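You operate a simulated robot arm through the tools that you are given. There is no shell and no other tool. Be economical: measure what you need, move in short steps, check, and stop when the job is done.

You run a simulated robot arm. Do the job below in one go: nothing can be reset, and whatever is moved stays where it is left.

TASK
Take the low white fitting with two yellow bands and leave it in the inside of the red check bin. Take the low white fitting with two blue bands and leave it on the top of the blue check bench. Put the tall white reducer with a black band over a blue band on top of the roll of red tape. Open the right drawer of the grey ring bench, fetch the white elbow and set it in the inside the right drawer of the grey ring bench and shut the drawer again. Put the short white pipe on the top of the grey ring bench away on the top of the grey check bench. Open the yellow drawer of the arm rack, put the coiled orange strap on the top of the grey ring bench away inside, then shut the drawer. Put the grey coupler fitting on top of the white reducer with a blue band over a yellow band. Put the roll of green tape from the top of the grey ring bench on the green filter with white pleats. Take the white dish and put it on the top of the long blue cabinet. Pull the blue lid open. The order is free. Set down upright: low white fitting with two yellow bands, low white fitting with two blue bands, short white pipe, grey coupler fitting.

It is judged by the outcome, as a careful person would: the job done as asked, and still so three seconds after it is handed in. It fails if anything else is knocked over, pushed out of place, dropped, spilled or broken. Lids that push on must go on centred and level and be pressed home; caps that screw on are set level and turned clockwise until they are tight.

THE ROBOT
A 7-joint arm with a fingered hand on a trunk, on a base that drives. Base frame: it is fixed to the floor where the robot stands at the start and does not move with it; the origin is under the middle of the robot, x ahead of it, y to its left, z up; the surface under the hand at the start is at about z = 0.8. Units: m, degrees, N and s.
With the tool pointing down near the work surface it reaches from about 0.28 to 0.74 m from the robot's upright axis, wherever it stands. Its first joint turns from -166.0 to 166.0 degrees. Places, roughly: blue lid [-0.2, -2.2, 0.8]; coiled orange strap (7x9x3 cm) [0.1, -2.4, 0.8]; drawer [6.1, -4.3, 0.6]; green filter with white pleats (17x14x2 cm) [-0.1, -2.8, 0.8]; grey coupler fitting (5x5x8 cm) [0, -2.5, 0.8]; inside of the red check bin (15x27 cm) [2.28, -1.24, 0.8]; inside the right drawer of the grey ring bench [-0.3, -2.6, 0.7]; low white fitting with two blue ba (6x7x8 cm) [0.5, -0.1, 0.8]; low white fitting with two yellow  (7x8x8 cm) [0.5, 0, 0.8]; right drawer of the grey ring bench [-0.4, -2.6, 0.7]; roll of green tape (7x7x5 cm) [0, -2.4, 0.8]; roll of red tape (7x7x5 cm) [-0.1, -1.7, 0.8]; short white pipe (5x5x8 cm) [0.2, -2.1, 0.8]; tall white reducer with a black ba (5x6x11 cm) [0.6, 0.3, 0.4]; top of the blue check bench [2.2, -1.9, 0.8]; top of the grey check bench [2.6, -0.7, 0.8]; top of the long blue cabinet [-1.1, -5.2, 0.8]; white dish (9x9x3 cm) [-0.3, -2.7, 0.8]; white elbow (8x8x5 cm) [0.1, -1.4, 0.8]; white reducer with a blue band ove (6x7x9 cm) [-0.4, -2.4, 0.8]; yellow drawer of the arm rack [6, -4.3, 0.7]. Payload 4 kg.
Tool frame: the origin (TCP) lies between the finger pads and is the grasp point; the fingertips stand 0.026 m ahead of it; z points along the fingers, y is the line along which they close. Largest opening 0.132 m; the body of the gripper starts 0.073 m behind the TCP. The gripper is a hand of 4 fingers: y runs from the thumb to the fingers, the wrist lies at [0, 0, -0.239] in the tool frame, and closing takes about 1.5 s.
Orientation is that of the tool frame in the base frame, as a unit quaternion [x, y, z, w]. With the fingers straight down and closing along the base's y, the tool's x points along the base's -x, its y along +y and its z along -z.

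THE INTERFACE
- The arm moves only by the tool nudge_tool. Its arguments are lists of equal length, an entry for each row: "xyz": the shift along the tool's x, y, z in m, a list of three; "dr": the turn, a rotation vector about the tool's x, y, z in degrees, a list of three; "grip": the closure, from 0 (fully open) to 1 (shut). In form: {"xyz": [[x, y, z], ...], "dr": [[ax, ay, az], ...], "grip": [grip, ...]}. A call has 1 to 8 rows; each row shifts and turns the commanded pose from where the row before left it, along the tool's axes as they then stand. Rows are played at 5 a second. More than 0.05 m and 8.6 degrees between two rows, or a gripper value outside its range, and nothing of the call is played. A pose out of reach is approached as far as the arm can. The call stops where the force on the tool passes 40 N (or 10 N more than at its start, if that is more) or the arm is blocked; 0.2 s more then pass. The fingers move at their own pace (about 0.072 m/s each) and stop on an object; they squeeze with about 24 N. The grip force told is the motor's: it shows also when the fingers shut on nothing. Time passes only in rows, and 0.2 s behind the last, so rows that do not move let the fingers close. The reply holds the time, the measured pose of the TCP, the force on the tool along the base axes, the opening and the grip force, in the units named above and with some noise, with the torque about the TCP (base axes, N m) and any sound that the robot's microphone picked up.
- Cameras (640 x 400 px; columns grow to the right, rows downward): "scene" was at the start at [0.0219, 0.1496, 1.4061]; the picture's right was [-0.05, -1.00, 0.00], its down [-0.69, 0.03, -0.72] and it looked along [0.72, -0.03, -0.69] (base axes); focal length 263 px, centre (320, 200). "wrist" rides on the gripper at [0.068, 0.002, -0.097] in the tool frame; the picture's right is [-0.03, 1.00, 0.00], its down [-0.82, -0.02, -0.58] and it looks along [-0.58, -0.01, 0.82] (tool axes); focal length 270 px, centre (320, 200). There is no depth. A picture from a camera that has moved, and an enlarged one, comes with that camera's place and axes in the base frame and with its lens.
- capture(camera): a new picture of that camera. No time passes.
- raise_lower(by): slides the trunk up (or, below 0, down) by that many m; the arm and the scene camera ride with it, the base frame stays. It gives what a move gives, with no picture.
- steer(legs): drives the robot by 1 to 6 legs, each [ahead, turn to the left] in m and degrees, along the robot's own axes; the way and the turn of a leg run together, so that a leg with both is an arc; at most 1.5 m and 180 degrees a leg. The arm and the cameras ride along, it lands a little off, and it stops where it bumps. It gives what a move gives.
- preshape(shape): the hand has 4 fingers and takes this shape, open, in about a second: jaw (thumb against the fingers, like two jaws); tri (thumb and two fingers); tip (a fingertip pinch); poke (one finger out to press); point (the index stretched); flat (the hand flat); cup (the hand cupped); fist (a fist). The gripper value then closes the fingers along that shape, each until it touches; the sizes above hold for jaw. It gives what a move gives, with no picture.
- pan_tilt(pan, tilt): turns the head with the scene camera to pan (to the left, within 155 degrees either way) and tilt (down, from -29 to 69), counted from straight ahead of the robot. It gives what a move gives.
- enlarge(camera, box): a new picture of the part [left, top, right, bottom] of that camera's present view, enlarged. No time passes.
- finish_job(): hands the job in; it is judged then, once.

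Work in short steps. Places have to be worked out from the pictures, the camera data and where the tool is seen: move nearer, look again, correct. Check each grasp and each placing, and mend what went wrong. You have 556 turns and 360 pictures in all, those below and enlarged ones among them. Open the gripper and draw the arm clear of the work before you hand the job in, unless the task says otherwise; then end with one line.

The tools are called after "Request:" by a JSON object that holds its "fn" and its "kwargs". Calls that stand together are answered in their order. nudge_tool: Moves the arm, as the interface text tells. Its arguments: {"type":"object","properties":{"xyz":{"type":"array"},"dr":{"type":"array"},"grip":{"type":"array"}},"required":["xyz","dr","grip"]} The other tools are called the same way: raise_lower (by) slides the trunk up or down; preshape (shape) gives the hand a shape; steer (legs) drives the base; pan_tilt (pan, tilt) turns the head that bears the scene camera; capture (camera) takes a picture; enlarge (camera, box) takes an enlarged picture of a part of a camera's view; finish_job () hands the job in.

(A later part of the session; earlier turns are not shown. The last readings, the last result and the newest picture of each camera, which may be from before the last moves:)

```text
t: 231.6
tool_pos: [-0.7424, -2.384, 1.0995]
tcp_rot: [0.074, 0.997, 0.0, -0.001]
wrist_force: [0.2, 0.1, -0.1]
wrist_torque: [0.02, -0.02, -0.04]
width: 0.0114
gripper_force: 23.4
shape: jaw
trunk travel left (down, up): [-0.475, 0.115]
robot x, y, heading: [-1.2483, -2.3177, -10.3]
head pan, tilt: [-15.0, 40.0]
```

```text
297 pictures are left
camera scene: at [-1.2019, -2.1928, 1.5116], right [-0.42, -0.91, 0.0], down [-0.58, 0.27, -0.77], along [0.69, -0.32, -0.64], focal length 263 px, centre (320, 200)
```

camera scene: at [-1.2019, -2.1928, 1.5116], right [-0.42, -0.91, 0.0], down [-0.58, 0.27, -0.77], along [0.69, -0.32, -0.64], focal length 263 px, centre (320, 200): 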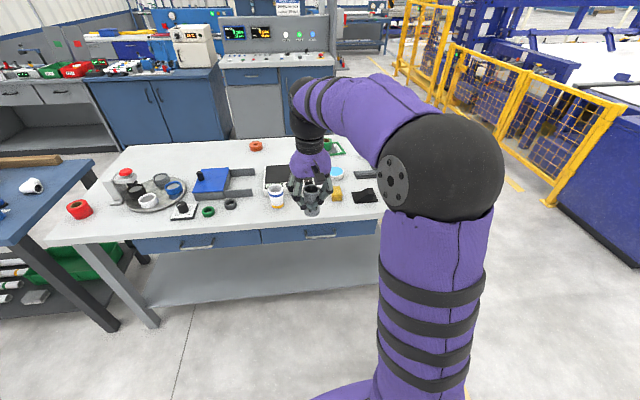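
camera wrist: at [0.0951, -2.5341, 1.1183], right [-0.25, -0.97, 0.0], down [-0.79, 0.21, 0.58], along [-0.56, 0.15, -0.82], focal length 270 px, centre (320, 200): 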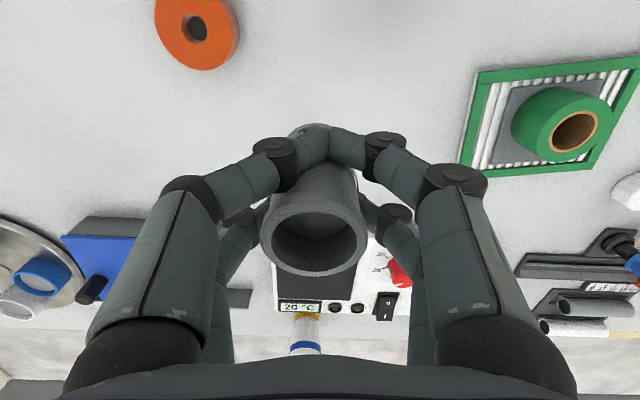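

Request:
{"fn": "enlarge", "kwargs": {"camera": "scene", "box": [170, 130, 400, 260]}}

Request:
{"fn": "capture", "kwargs": {"camera": "wrist"}}

```text
2.78 times, centred on (285, 195) of scene
camera zoom: at [-1.2019, -2.1928, 1.5116], right [-0.42, -0.91, 0.0], down [-0.58, 0.27, -0.77], along [0.69, -0.32, -0.64], focal length 732 px, centre (417, 214)
```

zoom: 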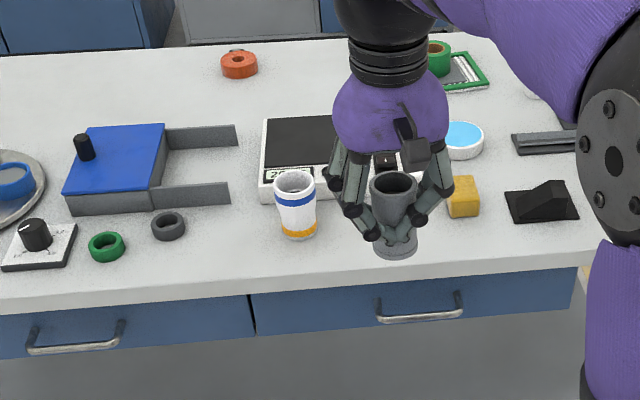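

```text
295 pictures are left
camera wrist: at [-0.8095, -2.371, 1.1971], right [0.17, 0.98, 0.0], down [0.8, -0.14, 0.58], along [0.57, -0.1, -0.82], focal length 270 px, centre (320, 200)
```

wrist: 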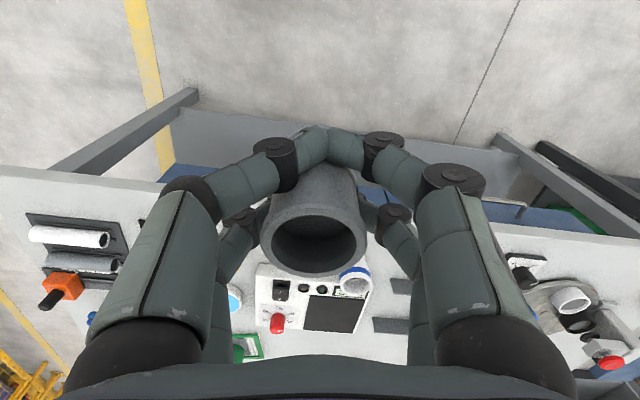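

The reducer rim is at ~[-0.398,-2.376]. Drive 0.3 m closer.

Request:
{"fn": "steer", "kwargs": {"legs": [[0.3, -3]]}}

Request:
{"fn": "pan_tilt", "kwargs": {"pan": -10, "tilt": 50}}

Request:
{"fn": "capture", "kwargs": {"camera": "scene"}}

Request:
{"fn": "capture", "kwargs": {"camera": "wrist"}}

```text
t: 233.6
tool_pos: [-0.455, -2.4716, 1.1013]
tcp_rot: [0.101, 0.995, -0.001, 0.0]
wrist_force: [0.5, 0.1, -0.3]
wrist_torque: [0.03, 0.0, 0.01]
width: 0.0112
gripper_force: 23.5
shape: jaw
trunk travel left (down, up): [-0.475, 0.115]
robot x, y, heading: [-0.954, -2.3801, -13.4]
head pan, tilt: [-15.0, 40.0]
```

```text
t: 234.3
tool_pos: [-0.455, -2.4701, 1.1]
tcp_rot: [0.102, 0.995, 0.0, 0.0]
wrist_force: [0.4, -0.4, -1.4]
wrist_torque: [0.0, 0.01, 0.02]
width: 0.0111
gripper_force: 24.1
shape: jaw
trunk travel left (down, up): [-0.475, 0.115]
robot x, y, heading: [-0.9534, -2.3753, -13.3]
head pan, tilt: [-10.0, 50.0]
```

```text
294 pictures are left
camera scene: at [-0.908, -2.2453, 1.4975], right [-0.39, -0.92, 0.0], down [-0.7, 0.3, -0.64], along [0.59, -0.25, -0.77], focal length 263 px, centre (320, 200)
```

scene: 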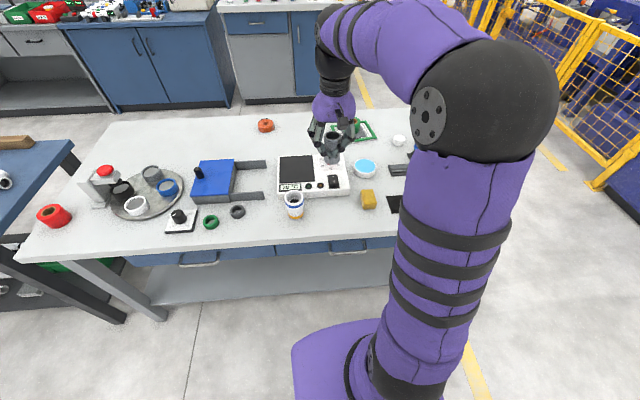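

```text
293 pictures are left
camera wrist: at [-0.5218, -2.4545, 1.197], right [0.23, 0.97, 0.0], down [0.8, -0.18, 0.58], along [0.56, -0.13, -0.82], focal length 270 px, centre (320, 200)
```

wrist: 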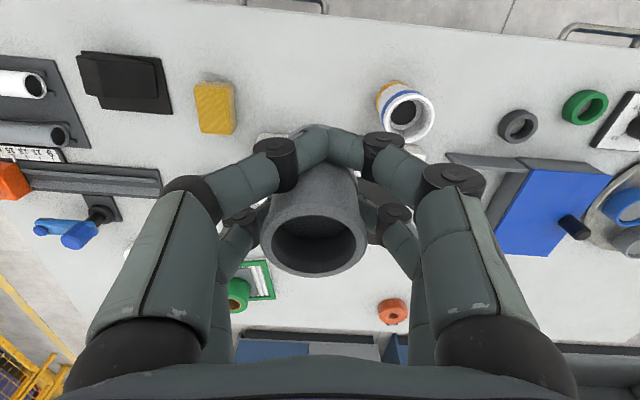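

Request:
{"fn": "enlarge", "kwargs": {"camera": "scene", "box": [270, 90, 390, 220]}}

Request:
{"fn": "enlarge", "kwargs": {"camera": "wrist", "box": [220, 60, 460, 290]}}

```text
3.08 times, centred on (330, 155) of scene
camera zoom: at [-0.908, -2.2453, 1.4975], right [-0.39, -0.92, 0.0], down [-0.7, 0.3, -0.64], along [0.59, -0.25, -0.77], focal length 810 px, centre (289, 338)
```

zoom: 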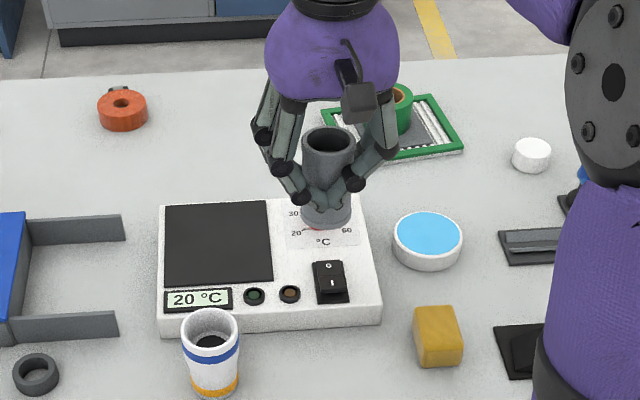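

```text
1.74 times, centred on (340, 175) of wrist
camera zoom: at [-0.5218, -2.4545, 1.197], right [0.23, 0.97, 0.0], down [0.8, -0.18, 0.58], along [0.56, -0.13, -0.82], focal length 470 px, centre (285, 244)
```

zoom: 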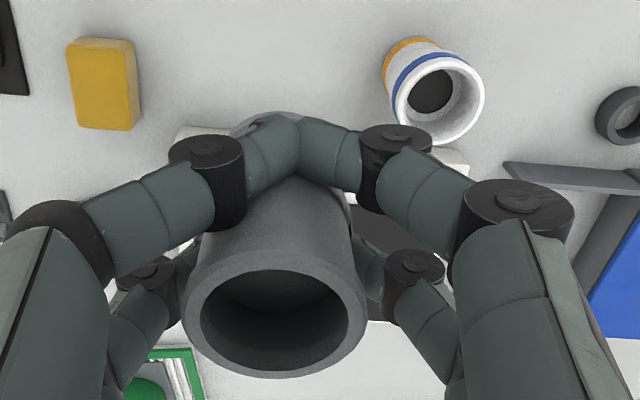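

The coupler leans ~8° in the hand (its bottom away from the robot). I'll tilt the hand to level it and inspect again.

Request:
{"fn": "nudge_tool", "kwargs": {"xyz": [[0, 0, 0], [0, 0, 0]], "dr": [[0, 4, 0], [0, 4, 0]], "grip": [0.9, 0.9]}}

Request:
{"fn": "enlarge", "kwargs": {"camera": "scene", "box": [290, 90, 370, 170]}}

```text
t: 234.9
tool_pos: [-0.4551, -2.4708, 1.0996]
tcp_rot: [0.1, 0.993, 0.006, -0.07]
wrist_force: [-0.4, 0.1, -0.2]
wrist_torque: [0.01, 0.01, -0.02]
width: 0.0112
gripper_force: 23.7
shape: jaw
trunk travel left (down, up): [-0.475, 0.115]
robot x, y, heading: [-0.9532, -2.3802, -12.9]
head pan, tilt: [-10.0, 50.0]
```

```text
5.00 times, centred on (330, 130) of scene
camera zoom: at [-0.9078, -2.2453, 1.4975], right [-0.39, -0.92, 0.0], down [-0.7, 0.3, -0.64], along [0.59, -0.25, -0.77], focal length 1316 px, centre (270, 550)
```

zoom: 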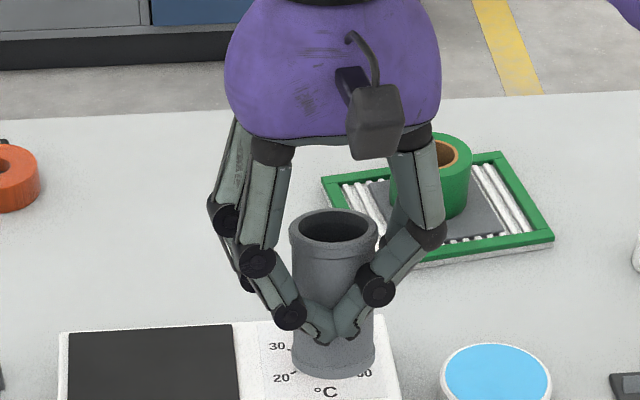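

On a more careful computation from the wrist view the coupler was nearly upright (≈2°) before; I revert the tilt mostly.

Request:
{"fn": "nudge_tool", "kwargs": {"xyz": [[0, 0, 0], [0, 0, 0]], "dr": [[0, -3.5, 0], [0, -3.5, 0]], "grip": [0.9, 0.9]}}

Request:
{"fn": "enlarge", "kwargs": {"camera": "scene", "box": [290, 90, 370, 170]}}

```text
t: 235.5
tool_pos: [-0.4562, -2.4712, 1.1003]
tcp_rot: [0.102, 0.995, 0.001, -0.008]
wrist_force: [0.1, 0.7, 0.3]
wrist_torque: [0.0, 0.02, 0.02]
width: 0.0112
gripper_force: 24.5
shape: jaw
trunk travel left (down, up): [-0.475, 0.115]
robot x, y, heading: [-0.9554, -2.3773, -13.4]
head pan, tilt: [-10.0, 50.0]
```

```text
5.00 times, centred on (330, 130) of scene
camera zoom: at [-0.9081, -2.2452, 1.4975], right [-0.39, -0.92, 0.0], down [-0.7, 0.3, -0.64], along [0.59, -0.25, -0.77], focal length 1316 px, centre (270, 550)
```

zoom: 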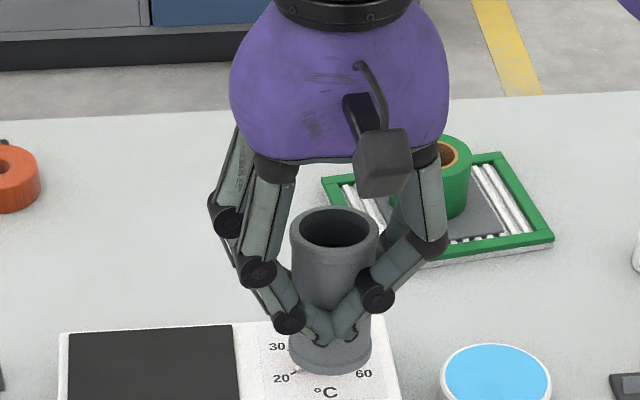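

Now upright. Move above the reducer, staying ~3 cm higher than its rim, and look.

Request:
{"fn": "nudge_tool", "kwargs": {"xyz": [[-0.008, 0.036, 0], [-0.008, 0.036, 0], [-0.007, 0.036, 0], [0, 0, 0.04], [0, 0, 0.04], [0, 0, 0.04]], "dr": [[0, 0, 0], [0, 0, 0], [0, 0, 0], [0, 0, 0], [0, 0, 0], [0, 0, 0]], "grip": [0.9, 0.9, 0.9, 0.9, 0.9, 0.9]}}

Request:
{"fn": "enlarge", "kwargs": {"camera": "scene", "box": [245, 130, 345, 230]}}

Request:
{"fn": "enlarge", "kwargs": {"camera": "wrist", "box": [220, 60, 460, 290]}}

```text
t: 236.9
tool_pos: [-0.4115, -2.3695, 0.9787]
tcp_rot: [0.1, 0.995, 0.001, -0.008]
wrist_force: [-0.8, 0.1, -1.3]
wrist_torque: [0.02, -0.05, -0.01]
width: 0.0109
gripper_force: 24.0
shape: jaw
trunk travel left (down, up): [-0.475, 0.115]
robot x, y, heading: [-0.9528, -2.3787, -13.1]
head pan, tilt: [-10.0, 50.0]
```

```text
4.00 times, centred on (295, 180) of scene
camera zoom: at [-0.9078, -2.2452, 1.4975], right [-0.39, -0.92, 0.0], down [-0.7, 0.3, -0.64], along [0.59, -0.25, -0.77], focal length 1052 px, centre (420, 280)
```

zoom: 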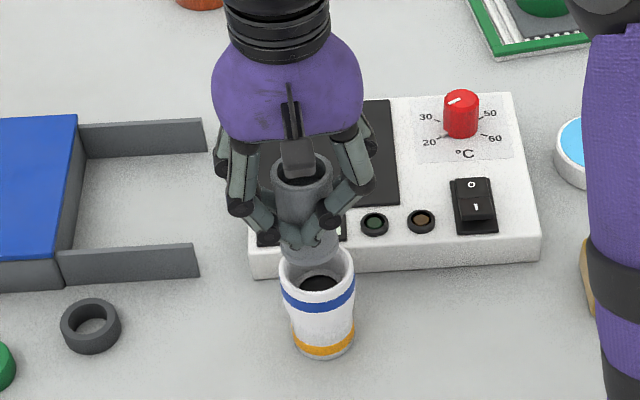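

```text
1.74 times, centred on (340, 175) of wrist
camera zoom: at [-0.4764, -2.3535, 1.0765], right [0.23, 0.97, 0.0], down [0.8, -0.19, 0.56], along [0.55, -0.13, -0.83], focal length 470 px, centre (285, 244)
```

zoom: 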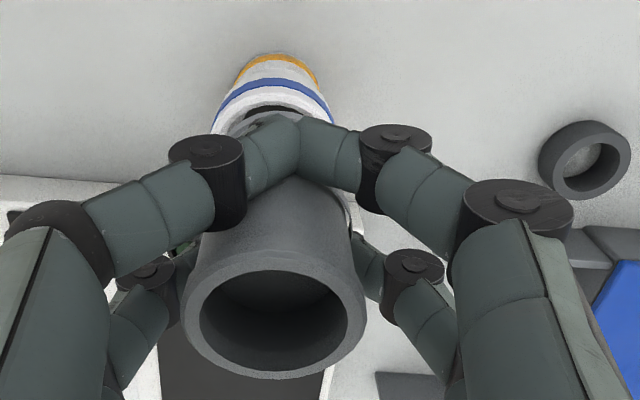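

Alignment is close. Lower 2.5 cm with a 2 mm correction to the right and compare again.

Request:
{"fn": "nudge_tool", "kwargs": {"xyz": [[0, -0.002, 0.012], [0, 0, 0.013]], "dr": [[0, 0, 0], [0, 0, 0]], "grip": [0.9, 0.9]}}

Request:
{"fn": "enlarge", "kwargs": {"camera": "scene", "box": [270, 165, 320, 215]}}

Request:
{"fn": "enlarge", "kwargs": {"camera": "wrist", "box": [240, 60, 400, 180]}}

```text
t: 237.5
tool_pos: [-0.4142, -2.3719, 0.9539]
tcp_rot: [0.102, 0.995, 0.001, -0.008]
wrist_force: [0.0, -0.9, -0.2]
wrist_torque: [0.0, -0.02, 0.0]
width: 0.0108
gripper_force: 23.2
shape: jaw
trunk travel left (down, up): [-0.475, 0.115]
robot x, y, heading: [-0.9543, -2.3772, -13.3]
head pan, tilt: [-10.0, 50.0]
```

```text
8.00 times, centred on (295, 190) of scene
camera zoom: at [-0.9078, -2.2453, 1.4975], right [-0.39, -0.92, 0.0], down [-0.7, 0.3, -0.64], along [0.59, -0.25, -0.77], focal length 2105 px, centre (520, 280)
```

zoom: 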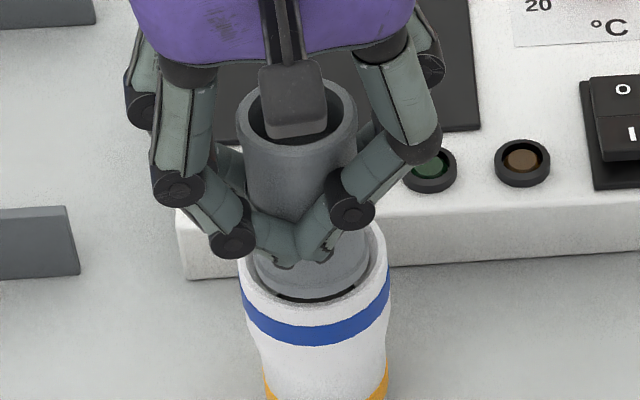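

```text
3.33 times, centred on (320, 120) of wrist
camera zoom: at [-0.4782, -2.3557, 1.0521], right [0.23, 0.97, 0.0], down [0.8, -0.19, 0.56], along [0.55, -0.13, -0.83], focal length 901 px, centre (320, 467)
```

zoom: 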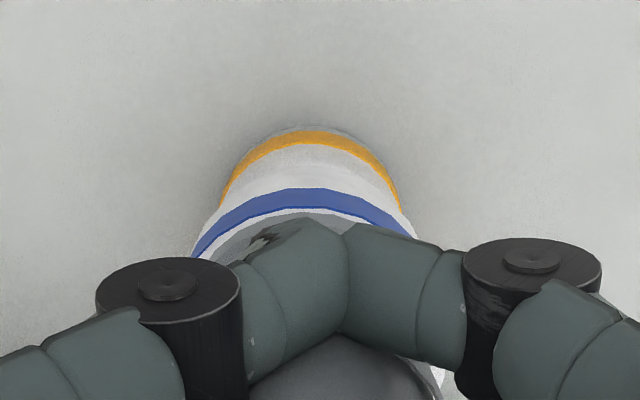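

The coupler needs ~8 mm more away from the robot. Correct and check again.

Request:
{"fn": "nudge_tool", "kwargs": {"xyz": [[-0.008, 0, 0], [0, 0, 0]], "dr": [[0, 0, 0], [0, 0, 0]], "grip": [0.9, 0.9]}}

Request:
{"fn": "enlarge", "kwargs": {"camera": "scene", "box": [270, 165, 320, 215]}}

Request:
{"fn": "enlarge", "kwargs": {"camera": "wrist", "box": [240, 60, 400, 180]}}

```text
t: 238.1
tool_pos: [-0.4059, -2.3734, 0.9537]
tcp_rot: [0.101, 0.995, 0.0, -0.009]
wrist_force: [-0.5, 0.0, -0.6]
wrist_torque: [0.02, 0.01, 0.0]
width: 0.0111
gripper_force: 23.8
shape: jaw
trunk travel left (down, up): [-0.475, 0.115]
robot x, y, heading: [-0.9524, -2.3818, -13.0]
head pan, tilt: [-10.0, 50.0]
```

```text
8.00 times, centred on (295, 190) of scene
camera zoom: at [-0.9078, -2.2452, 1.4975], right [-0.39, -0.92, 0.0], down [-0.7, 0.3, -0.64], along [0.59, -0.25, -0.77], focal length 2105 px, centre (520, 280)
```

zoom: 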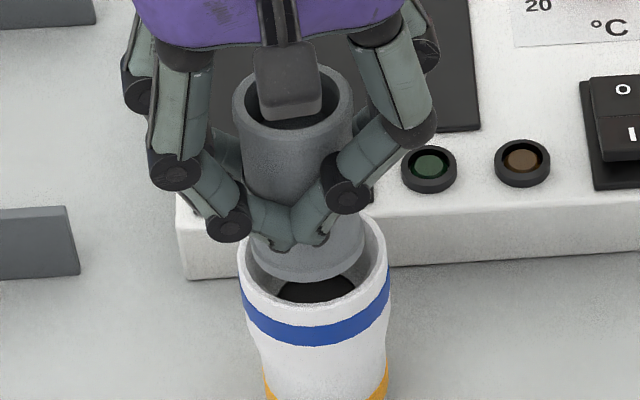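

```text
3.33 times, centred on (320, 120) of wrist
camera zoom: at [-0.4701, -2.3569, 1.0517], right [0.23, 0.97, 0.0], down [0.81, -0.19, 0.56], along [0.55, -0.13, -0.83], focal length 901 px, centre (320, 467)
```

zoom: 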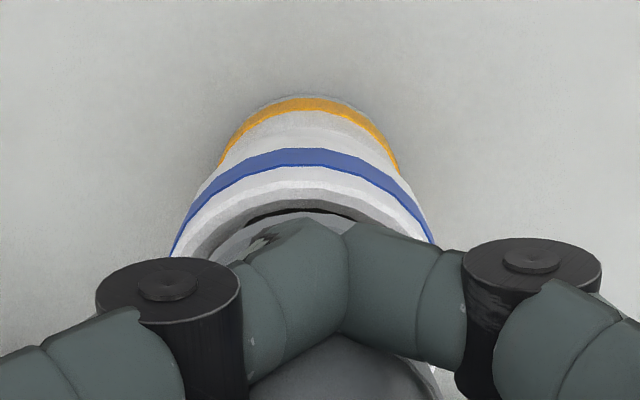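

Depth now matches; coupler still ~2.5 mm to the left. Correct and lower in small steps watching force.

Request:
{"fn": "nudge_tool", "kwargs": {"xyz": [[0, -0.0025, 0], [0, 0, 0.004], [0, 0, 0.004], [0, 0, 0.004], [0, 0, 0.004]], "dr": [[0, 0, 0], [0, 0, 0], [0, 0, 0], [0, 0, 0], [0, 0, 0]], "grip": [0.9, 0.9, 0.9, 0.9, 0.9]}}

Request:
{"fn": "enlarge", "kwargs": {"camera": "scene", "box": [270, 165, 320, 215]}}

```text
t: 239.3
tool_pos: [-0.4061, -2.3753, 0.9395]
tcp_rot: [0.101, 0.995, 0.001, -0.008]
wrist_force: [-0.5, 0.5, 3.2]
wrist_torque: [-0.05, 0.05, -0.02]
width: 0.011
gripper_force: 24.4
shape: jaw
trunk travel left (down, up): [-0.475, 0.115]
robot x, y, heading: [-0.955, -2.3815, -13.1]
head pan, tilt: [-10.0, 50.0]
```

```text
8.00 times, centred on (295, 190) of scene
camera zoom: at [-0.9082, -2.2452, 1.4976], right [-0.39, -0.92, 0.0], down [-0.7, 0.3, -0.64], along [0.59, -0.25, -0.77], focal length 2105 px, centre (520, 280)
```

zoom: 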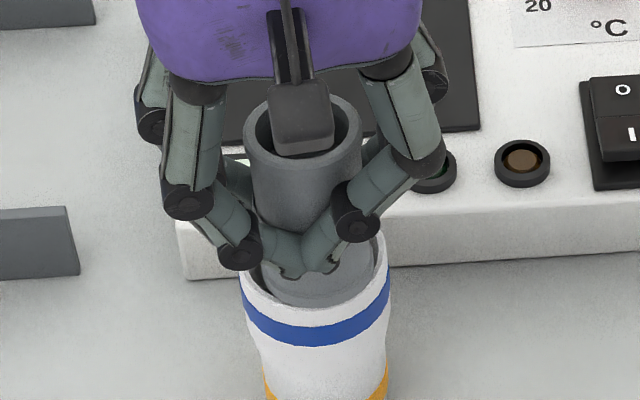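

Light contact (3 N), seemingly at the near rim. Shift 2 mm away and continue gently.

Request:
{"fn": "nudge_tool", "kwargs": {"xyz": [[-0.0025, 0, -0.001], [0, 0, 0.003], [0, 0, 0.003]], "dr": [[0, 0, 0], [0, 0, 0], [0, 0, 0]], "grip": [0.9, 0.9, 0.9]}}

Request:
{"fn": "enlarge", "kwargs": {"camera": "scene", "box": [270, 165, 320, 215]}}

Request:
{"fn": "enlarge", "kwargs": {"camera": "wrist", "box": [240, 60, 400, 180]}}

```text
t: 240.1
tool_pos: [-0.4052, -2.3752, 0.9358]
tcp_rot: [0.102, 0.995, 0.001, -0.007]
wrist_force: [-0.7, 0.0, 19.9]
wrist_torque: [-0.18, 0.35, -0.05]
width: 0.012
gripper_force: 24.0
shape: jaw
trunk travel left (down, up): [-0.475, 0.115]
robot x, y, heading: [-0.9538, -2.3797, -13.1]
head pan, tilt: [-10.0, 50.0]
```

```text
8.00 times, centred on (295, 190) of scene
camera zoom: at [-0.9095, -2.2452, 1.4978], right [-0.39, -0.92, 0.0], down [-0.7, 0.3, -0.64], along [0.59, -0.25, -0.77], focal length 2105 px, centre (520, 280)
```

zoom: 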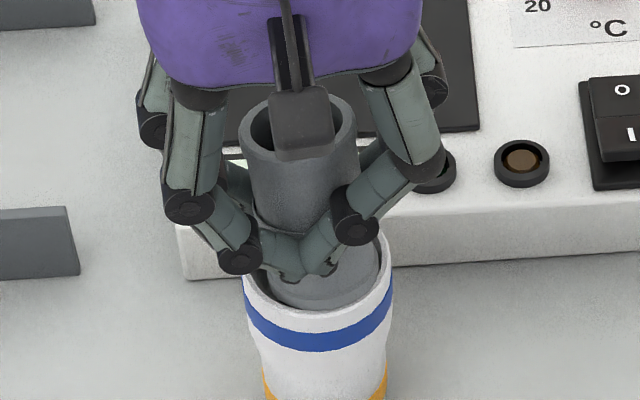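

```text
3.33 times, centred on (320, 120) of wrist
camera zoom: at [-0.4708, -2.3596, 1.0333], right [0.23, 0.97, 0.0], down [0.8, -0.19, 0.57], along [0.55, -0.13, -0.82], focal length 901 px, centre (320, 467)
```

zoom: 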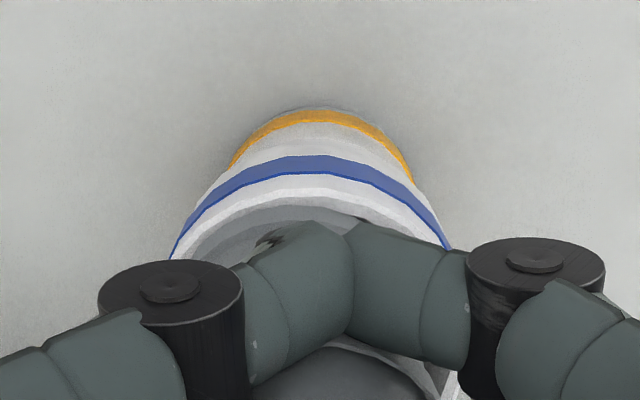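

It's inside the rim but pressed and a bit to the right. Ease up 3 mm, shift 2.5 mm left, and lower again.

Request:
{"fn": "nudge_tool", "kwargs": {"xyz": [[0, 0, -0.004], [0.0005, 0.003, 0], [0, 0, 0.002], [0, 0, 0.002]], "dr": [[0, 0, 0], [0, 0, 0], [0, 0, 0], [0, 0, 0]], "grip": [0.9, 0.9, 0.9, 0.9]}}

Request:
{"fn": "enlarge", "kwargs": {"camera": "scene", "box": [270, 165, 320, 215]}}

```text
t: 241.1
tool_pos: [-0.4047, -2.3721, 0.936]
tcp_rot: [0.101, 0.995, 0.0, -0.007]
wrist_force: [-0.5, -2.1, 18.5]
wrist_torque: [-0.31, 0.43, 0.0]
width: 0.0118
gripper_force: 23.8
shape: jaw
trunk travel left (down, up): [-0.475, 0.115]
robot x, y, heading: [-0.9511, -2.3804, -12.8]
head pan, tilt: [-10.0, 50.0]
```

```text
8.00 times, centred on (295, 190) of scene
camera zoom: at [-0.9095, -2.2454, 1.4978], right [-0.39, -0.92, 0.0], down [-0.7, 0.3, -0.64], along [0.59, -0.25, -0.77], focal length 2105 px, centre (520, 280)
```

zoom: 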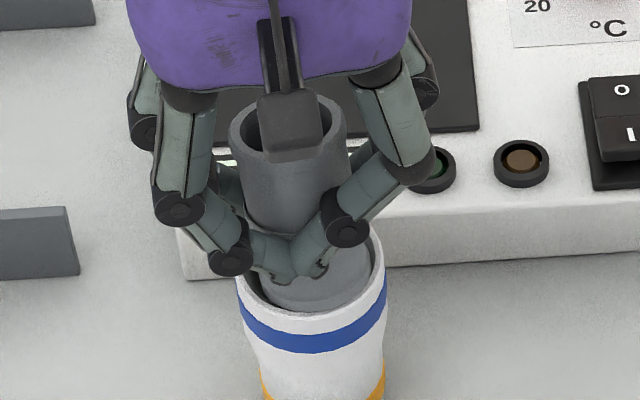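

It is seated inside the socket (the reducer moves with it). Release gently.

Request:
{"fn": "nudge_tool", "kwargs": {"xyz": [[0, 0, -0.002], [0, 0, 0], [0, 0, 0], [0, 0, 0]], "dr": [[0, 0, 0], [0, 0, 0], [0, 0, 0], [0, 0, 0]], "grip": [0.88, 0.75, 0.62, 0.5]}}

Request:
{"fn": "enlarge", "kwargs": {"camera": "scene", "box": [270, 165, 320, 215]}}

Request:
{"fn": "capture", "kwargs": {"camera": "wrist"}}

```text
t: 242.1
tool_pos: [-0.4044, -2.3719, 0.9348]
tcp_rot: [0.101, 0.995, 0.001, -0.009]
wrist_force: [-1.1, 0.6, -0.3]
wrist_torque: [0.01, 0.0, 0.02]
width: 0.0625
gripper_force: 0.1
shape: jaw
trunk travel left (down, up): [-0.475, 0.115]
robot x, y, heading: [-0.9535, -2.3804, -13.2]
head pan, tilt: [-10.0, 50.0]
```

```text
8.00 times, centred on (295, 190) of scene
camera zoom: at [-0.9079, -2.2452, 1.4974], right [-0.39, -0.92, 0.0], down [-0.7, 0.3, -0.64], along [0.59, -0.25, -0.77], focal length 2105 px, centre (520, 280)
```

zoom: 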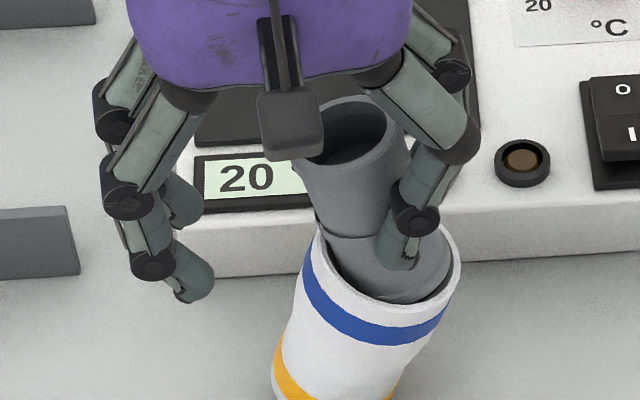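

```text
277 pictures are left
camera wrist: at [-0.4694, -2.3563, 1.0332], right [0.23, 0.97, 0.0], down [0.81, -0.19, 0.56], along [0.55, -0.13, -0.83], focal length 270 px, centre (320, 200)
```

wrist: 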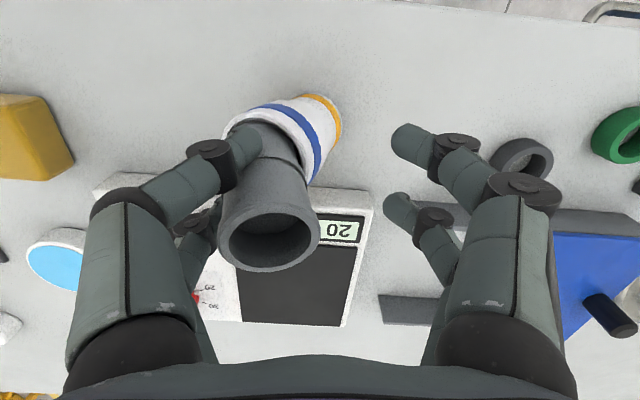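

The stack started tipping and now leans on the right-hand fingers. I close slowly to push it back upright.

Request:
{"fn": "nudge_tool", "kwargs": {"xyz": [[0, 0, 0], [0, 0, 0], [0, 0, 0]], "dr": [[0, 0, 0], [0, 0, 0], [0, 0, 0]], "grip": [0.58, 0.66, 0.72]}}

Request:
{"fn": "enlarge", "kwargs": {"camera": "scene", "box": [265, 160, 325, 220]}}

Request:
{"fn": "capture", "kwargs": {"camera": "wrist"}}

```text
t: 242.9
tool_pos: [-0.4044, -2.3731, 0.9365]
tcp_rot: [0.101, 0.995, 0.001, -0.009]
wrist_force: [-0.5, -0.1, 0.7]
wrist_torque: [-0.02, 0.01, 0.0]
width: 0.0254
gripper_force: 15.3
shape: jaw
trunk travel left (down, up): [-0.475, 0.115]
robot x, y, heading: [-0.9559, -2.3796, -13.0]
head pan, tilt: [-10.0, 50.0]
```

```text
6.67 times, centred on (295, 190) of scene
camera zoom: at [-0.9079, -2.2452, 1.4975], right [-0.39, -0.92, 0.0], down [-0.7, 0.3, -0.64], along [0.59, -0.25, -0.77], focal length 1754 px, centre (487, 267)
```

zoom: 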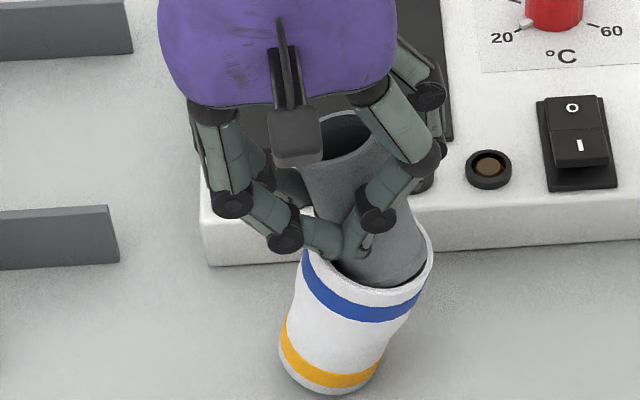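

```text
275 pictures are left
camera wrist: at [-0.4694, -2.3563, 1.0334], right [0.23, 0.97, 0.0], down [0.8, -0.19, 0.56], along [0.55, -0.13, -0.83], focal length 270 px, centre (320, 200)
```

wrist: 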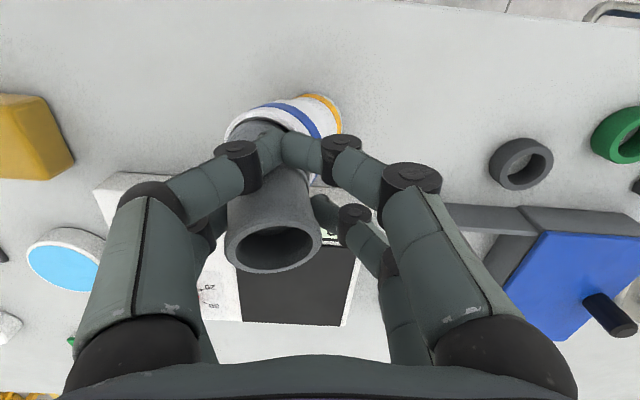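

The coupler leans left while pushing the reducer's rim right. I'll rotate the coupler upright and shift left slowly so the reducer can settle back.

Request:
{"fn": "nudge_tool", "kwargs": {"xyz": [[0, 0.002, 0], [0, 0.003, 0], [0, 0.003, 0], [0, 0.003, 0]], "dr": [[-2.2, 0, 0], [-2.2, 0, 0], [-2.2, 0, 0], [-2.2, 0, 0]], "grip": [0.8, 0.8, 0.8, 0.8]}}

Request:
{"fn": "enlarge", "kwargs": {"camera": "scene", "box": [265, 160, 325, 220]}}

Request:
{"fn": "capture", "kwargs": {"camera": "wrist"}}

```text
t: 243.9
tool_pos: [-0.4013, -2.3619, 0.9363]
tcp_rot: [0.101, 0.992, 0.078, -0.001]
wrist_force: [0.5, -1.4, -0.4]
wrist_torque: [0.0, 0.0, 0.01]
width: 0.0274
gripper_force: 0.1
shape: jaw
trunk travel left (down, up): [-0.475, 0.115]
robot x, y, heading: [-0.9575, -2.3772, -13.1]
head pan, tilt: [-10.0, 50.0]
```

```text
6.67 times, centred on (295, 190) of scene
camera zoom: at [-0.9079, -2.2452, 1.4975], right [-0.39, -0.92, 0.0], down [-0.7, 0.3, -0.64], along [0.59, -0.25, -0.77], focal length 1754 px, centre (487, 267)
```

zoom: 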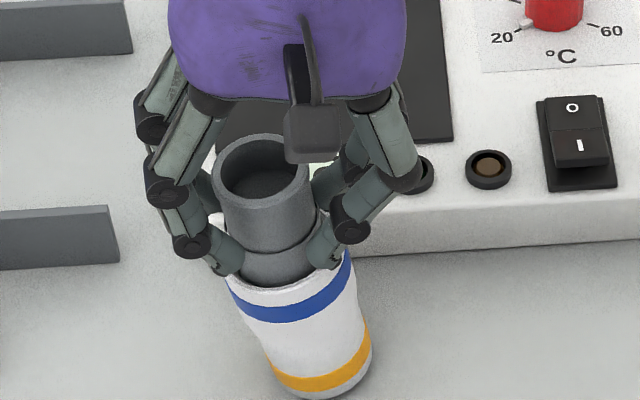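

```text
273 pictures are left
camera wrist: at [-0.4699, -2.3604, 1.0335], right [0.23, 0.96, 0.15], down [0.79, -0.27, 0.55], along [0.57, 0.0, -0.82], focal length 270 px, centre (320, 200)
```

wrist: 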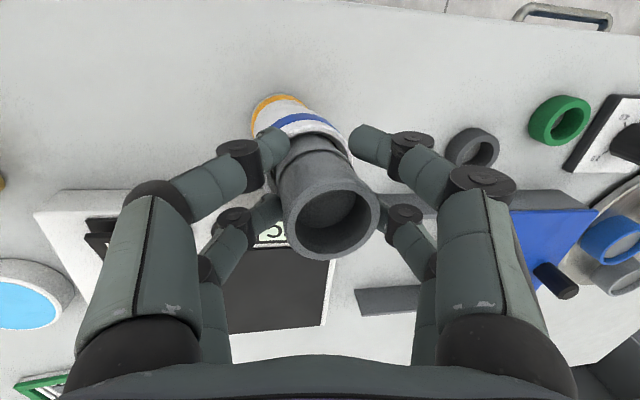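

Now coupler and reducer look coaxial, leaning only slightly left between the fingers. Wait a moment and look again.

Request:
{"fn": "nudge_tool", "kwargs": {"xyz": [[0, 0, 0], [0, 0, 0]], "dr": [[0, 0, 0], [0, 0, 0]], "grip": [0.76, 0.76]}}

Request:
{"fn": "enlarge", "kwargs": {"camera": "scene", "box": [265, 160, 325, 220]}}

Request:
{"fn": "capture", "kwargs": {"camera": "wrist"}}

```text
t: 244.5
tool_pos: [-0.4013, -2.3621, 0.9349]
tcp_rot: [0.102, 0.992, 0.078, -0.001]
wrist_force: [-0.7, -0.1, -0.9]
wrist_torque: [-0.01, -0.02, -0.01]
width: 0.0319
gripper_force: 0.1
shape: jaw
trunk travel left (down, up): [-0.475, 0.115]
robot x, y, heading: [-0.9549, -2.3796, -13.3]
head pan, tilt: [-10.0, 50.0]
```

```text
6.67 times, centred on (295, 190) of scene
camera zoom: at [-0.9079, -2.2452, 1.4975], right [-0.39, -0.92, 0.0], down [-0.7, 0.3, -0.64], along [0.59, -0.25, -0.77], focal length 1754 px, centre (487, 267)
```

zoom: 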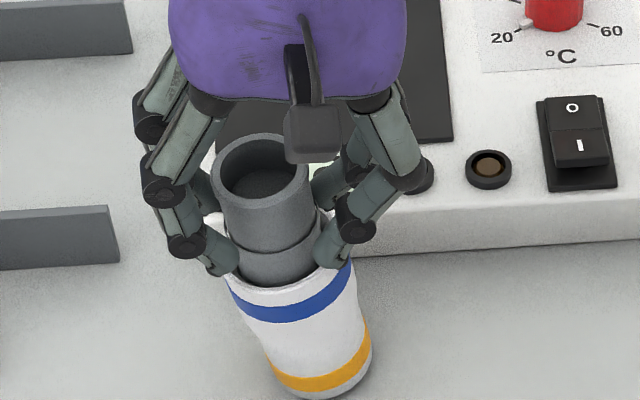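

```text
271 pictures are left
camera wrist: at [-0.4699, -2.3605, 1.0335], right [0.23, 0.96, 0.15], down [0.79, -0.27, 0.55], along [0.57, -0.01, -0.82], focal length 270 px, centre (320, 200)
```

wrist: 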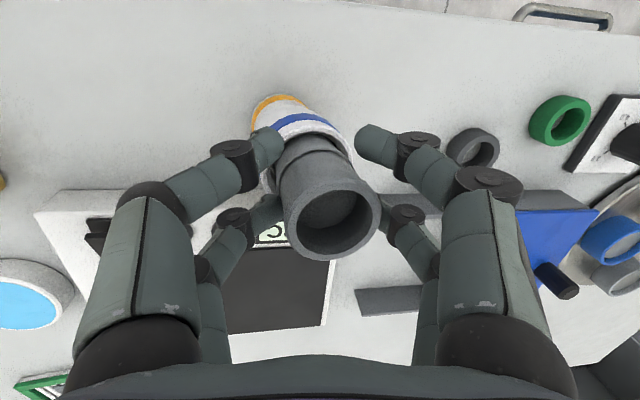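

It's standing but leaning ~5° left on the left fingers. Move the hand slowly to the right to stand it up.

Request:
{"fn": "nudge_tool", "kwargs": {"xyz": [[0, -0.003, 0], [0, -0.003, 0], [0, -0.003, 0], [0, 0, 0]], "dr": [[0, 0, 0], [0, 0, 0], [0, 0, 0], [0, 0, 0]], "grip": [0.73, 0.72, 0.71, 0.7]}}

Request:
{"fn": "enlarge", "kwargs": {"camera": "scene", "box": [265, 160, 325, 220]}}

Request:
{"fn": "capture", "kwargs": {"camera": "wrist"}}

```text
t: 245.5
tool_pos: [-0.4043, -2.3706, 0.9361]
tcp_rot: [0.101, 0.992, 0.077, -0.001]
wrist_force: [-0.4, -0.1, 0.5]
wrist_torque: [-0.02, 0.0, 0.0]
width: 0.0392
gripper_force: 0.0
shape: jaw
trunk travel left (down, up): [-0.475, 0.115]
robot x, y, heading: [-0.9506, -2.3797, -13.4]
head pan, tilt: [-10.0, 50.0]
```

```text
6.67 times, centred on (295, 190) of scene
camera zoom: at [-0.908, -2.2453, 1.4975], right [-0.39, -0.92, 0.0], down [-0.7, 0.3, -0.64], along [0.59, -0.25, -0.77], focal length 1754 px, centre (487, 267)
```

zoom: 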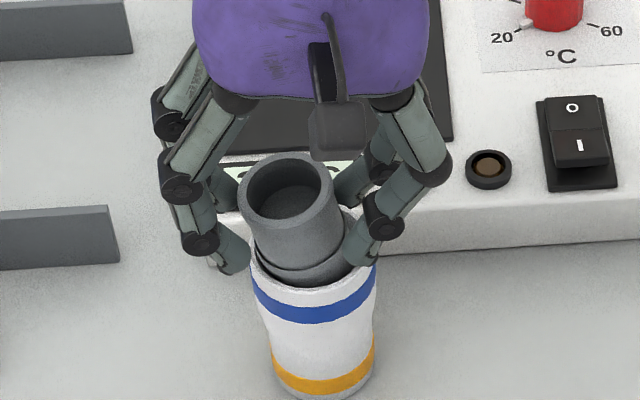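

```text
269 pictures are left
camera wrist: at [-0.4714, -2.3695, 1.0323], right [0.23, 0.96, 0.15], down [0.79, -0.27, 0.55], along [0.57, -0.01, -0.82], focal length 270 px, centre (320, 200)
```

wrist: 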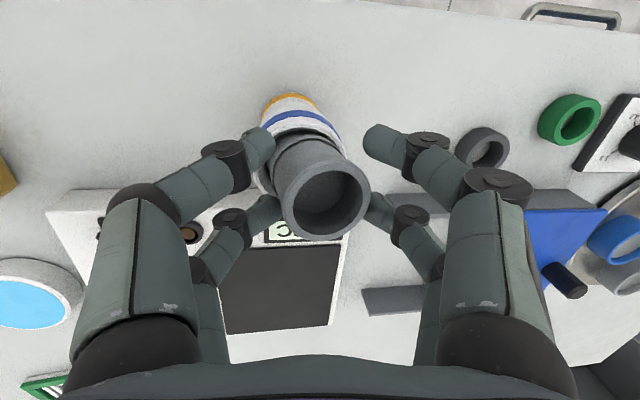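

Reducer is upright again, and the coupler has slipped deeper into the socket, leaning a little on the fingers. Open slowly.

Request:
{"fn": "nudge_tool", "kwargs": {"xyz": [[0, 0, 0], [0, 0, 0], [0, 0, 0]], "dr": [[0, 0, 0], [0, 0, 0], [0, 0, 0]], "grip": [0.65, 0.6, 0.6]}}

Request:
{"fn": "enlarge", "kwargs": {"camera": "scene", "box": [265, 160, 325, 220]}}

Request:
{"fn": "capture", "kwargs": {"camera": "wrist"}}

```text
t: 246.3
tool_pos: [-0.4041, -2.3705, 0.9354]
tcp_rot: [0.102, 0.992, 0.077, 0.0]
wrist_force: [0.5, -0.9, -0.2]
wrist_torque: [-0.01, 0.0, 0.01]
width: 0.0524
gripper_force: 0.1
shape: jaw
trunk travel left (down, up): [-0.475, 0.115]
robot x, y, heading: [-0.957, -2.3756, -12.9]
head pan, tilt: [-10.0, 50.0]
```

```text
6.67 times, centred on (295, 190) of scene
camera zoom: at [-0.908, -2.2452, 1.4975], right [-0.39, -0.92, 0.0], down [-0.7, 0.3, -0.64], along [0.59, -0.25, -0.77], focal length 1754 px, centre (487, 267)
```

zoom: 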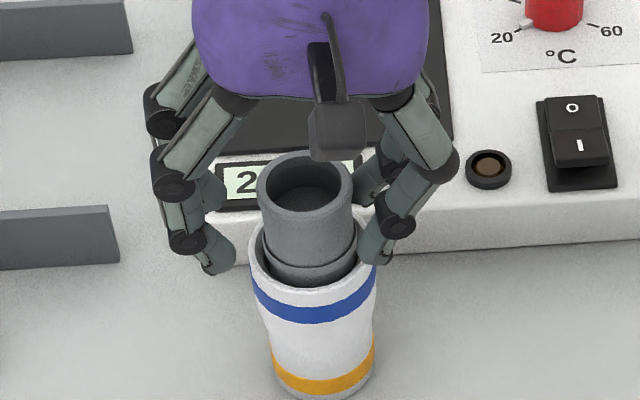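

```text
267 pictures are left
camera wrist: at [-0.4714, -2.3693, 1.0324], right [0.23, 0.96, 0.15], down [0.79, -0.27, 0.55], along [0.57, -0.01, -0.82], focal length 270 px, centre (320, 200)
```

wrist: 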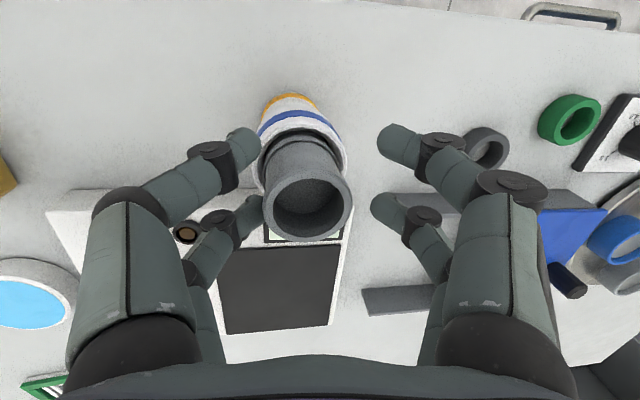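

Coupler is now standing in the socket. Open fully clear and withdraw vertically.

Request:
{"fn": "nudge_tool", "kwargs": {"xyz": [[0, 0, 0], [0, 0, 0], [0, 0.003, -0.02], [0, 0.0045, -0.03], [0, 0.006, -0.04], [0, 0.006, -0.04]], "dr": [[0, 0, 0], [0, 0, 0], [0, 0, 0], [0, 0, 0], [0, 0, 0], [0, 0, 0]], "grip": [0.5, 0.35, 0.35, 0.35, 0.35, 0.35]}}

Request:
{"fn": "enlarge", "kwargs": {"camera": "scene", "box": [265, 160, 325, 220]}}

Request:
{"fn": "capture", "kwargs": {"camera": "wrist"}}

```text
t: 247.7
tool_pos: [-0.4023, -2.3712, 1.0675]
tcp_rot: [0.102, 0.992, 0.077, -0.001]
wrist_force: [-0.1, -0.2, -0.6]
wrist_torque: [0.04, 0.04, 0.02]
width: 0.0857
gripper_force: 0.0
shape: jaw
trunk travel left (down, up): [-0.475, 0.115]
robot x, y, heading: [-0.9551, -2.3796, -12.9]
head pan, tilt: [-10.0, 50.0]
```

```text
6.67 times, centred on (295, 190) of scene
camera zoom: at [-0.9081, -2.2452, 1.4974], right [-0.39, -0.92, 0.0], down [-0.7, 0.3, -0.64], along [0.59, -0.25, -0.77], focal length 1754 px, centre (487, 267)
```

zoom: 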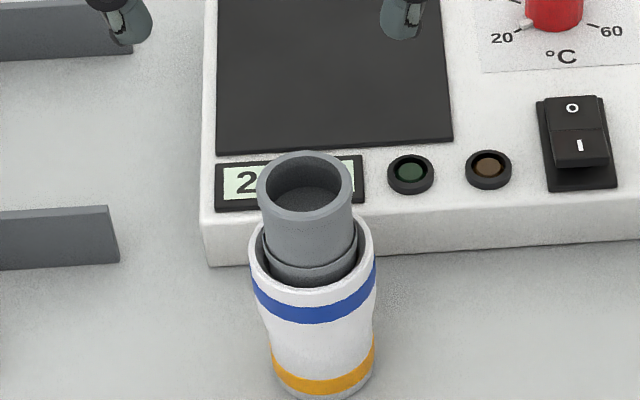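

```text
265 pictures are left
camera wrist: at [-0.4704, -2.3697, 1.1647], right [0.23, 0.96, 0.15], down [0.79, -0.27, 0.55], along [0.57, 0.0, -0.82], focal length 270 px, centre (320, 200)
```

wrist: 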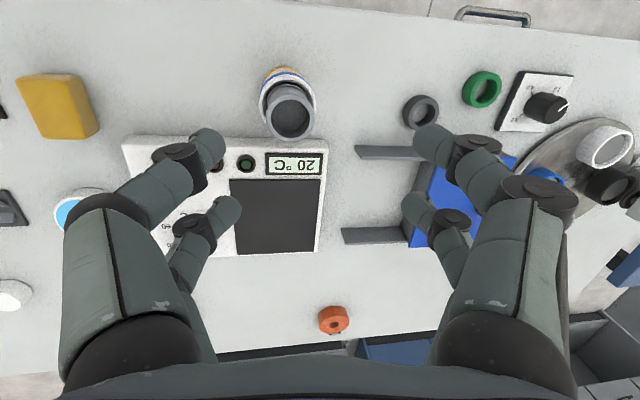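

Coupler stands in the reducer. Level the hand again and study the blue lid.

Request:
{"fn": "nudge_tool", "kwargs": {"xyz": [[0, 0, -0.02], [0, 0, -0.02]], "dr": [[4.4, -0.5, 0], [4.4, -0.5, 0]], "grip": [0.35, 0.35]}}

Request:
{"fn": "enlarge", "kwargs": {"camera": "scene", "box": [150, 140, 290, 240]}}

Request:
{"fn": "enlarge", "kwargs": {"camera": "wrist", "box": [300, 40, 640, 280]}}

```text
t: 248.3
tool_pos: [-0.4018, -2.3766, 1.1069]
tcp_rot: [0.102, 0.995, 0.0, 0.0]
wrist_force: [0.5, 0.3, 0.8]
wrist_torque: [0.02, 0.0, -0.02]
width: 0.0853
gripper_force: 0.1
shape: jaw
trunk travel left (down, up): [-0.475, 0.115]
robot x, y, heading: [-0.9588, -2.3767, -12.9]
head pan, tilt: [-10.0, 50.0]
```

```text
4.00 times, centred on (220, 190) of scene
camera zoom: at [-0.9081, -2.2451, 1.4975], right [-0.39, -0.92, 0.0], down [-0.7, 0.3, -0.64], along [0.59, -0.25, -0.77], focal length 1052 px, centre (720, 240)
```

zoom: 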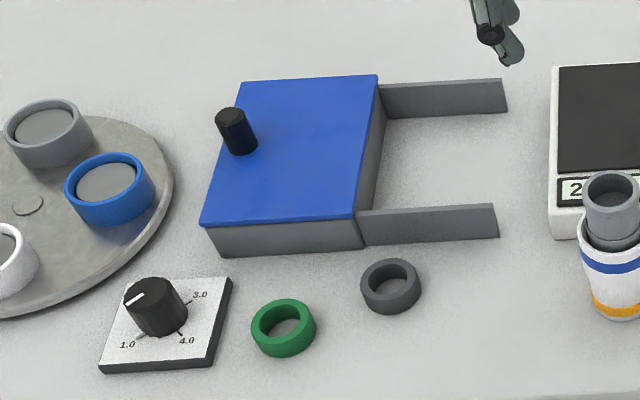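

```text
1.67 times, centred on (470, 160) of wrist
camera zoom: at [-0.4693, -2.3601, 1.2041], right [0.23, 0.97, 0.0], down [0.79, -0.19, 0.58], along [0.56, -0.13, -0.82], focal length 450 px, centre (70, 267)
```

zoom: 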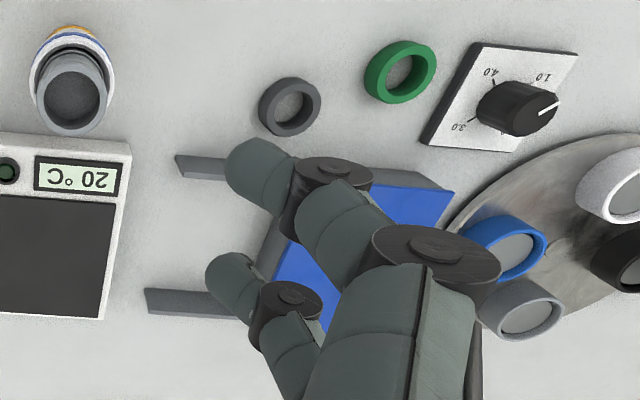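

The lid slides south along rails by its knob (~[-0.15,-2.12], z≈0.88), too far from here. Reposition to ~[-0.81,-1.96] facing it.

Request:
{"fn": "steer", "kwargs": {"legs": [[-0.3, 0], [0, 96.5], [0.453, 0], [0, -97.5], [0.38, 0]]}}

Request:
{"fn": "pan_tilt", "kwargs": {"pan": -5, "tilt": 50}}

Request:
{"fn": "capture", "kwargs": {"camera": "scene"}}

Request:
{"fn": "capture", "kwargs": {"camera": "wrist"}}

```text
t: 263.9
tool_pos: [-0.2831, -1.9711, 1.1066]
tcp_rot: [0.119, 0.993, 0.0, 0.0]
wrist_force: [0.1, 0.0, -0.4]
wrist_torque: [0.02, 0.02, 0.03]
width: 0.0853
gripper_force: 0.1
shape: jaw
trunk travel left (down, up): [-0.475, 0.115]
robot x, y, heading: [-0.8355, -1.9532, -15.2]
head pan, tilt: [-10.0, 50.0]
```

```text
t: 264.5
tool_pos: [-0.2837, -1.9703, 1.1068]
tcp_rot: [0.119, 0.993, 0.0, 0.0]
wrist_force: [0.8, -0.3, -0.3]
wrist_torque: [0.04, -0.07, -0.02]
width: 0.0855
gripper_force: 0.1
shape: jaw
trunk travel left (down, up): [-0.475, 0.115]
robot x, y, heading: [-0.8322, -1.9564, -14.7]
head pan, tilt: [-5.0, 50.0]
```

```text
262 pictures are left
camera scene: at [-0.7818, -1.816, 1.4975], right [-0.34, -0.94, 0.0], down [-0.72, 0.26, -0.64], along [0.6, -0.22, -0.77], focal length 263 px, centre (320, 200)
```

scene: 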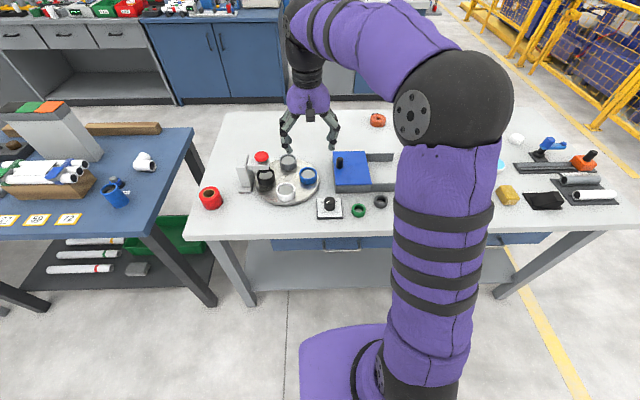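

```text
261 pictures are left
camera wrist: at [-0.3494, -1.9523, 1.2038], right [0.26, 0.97, 0.0], down [0.79, -0.21, 0.58], along [0.56, -0.15, -0.82], focal length 270 px, centre (320, 200)
```

wrist: 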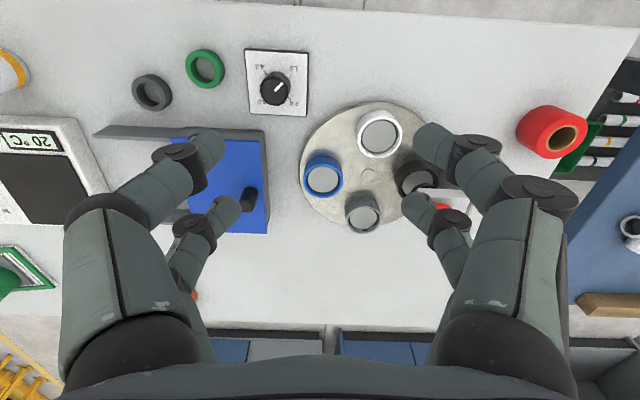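

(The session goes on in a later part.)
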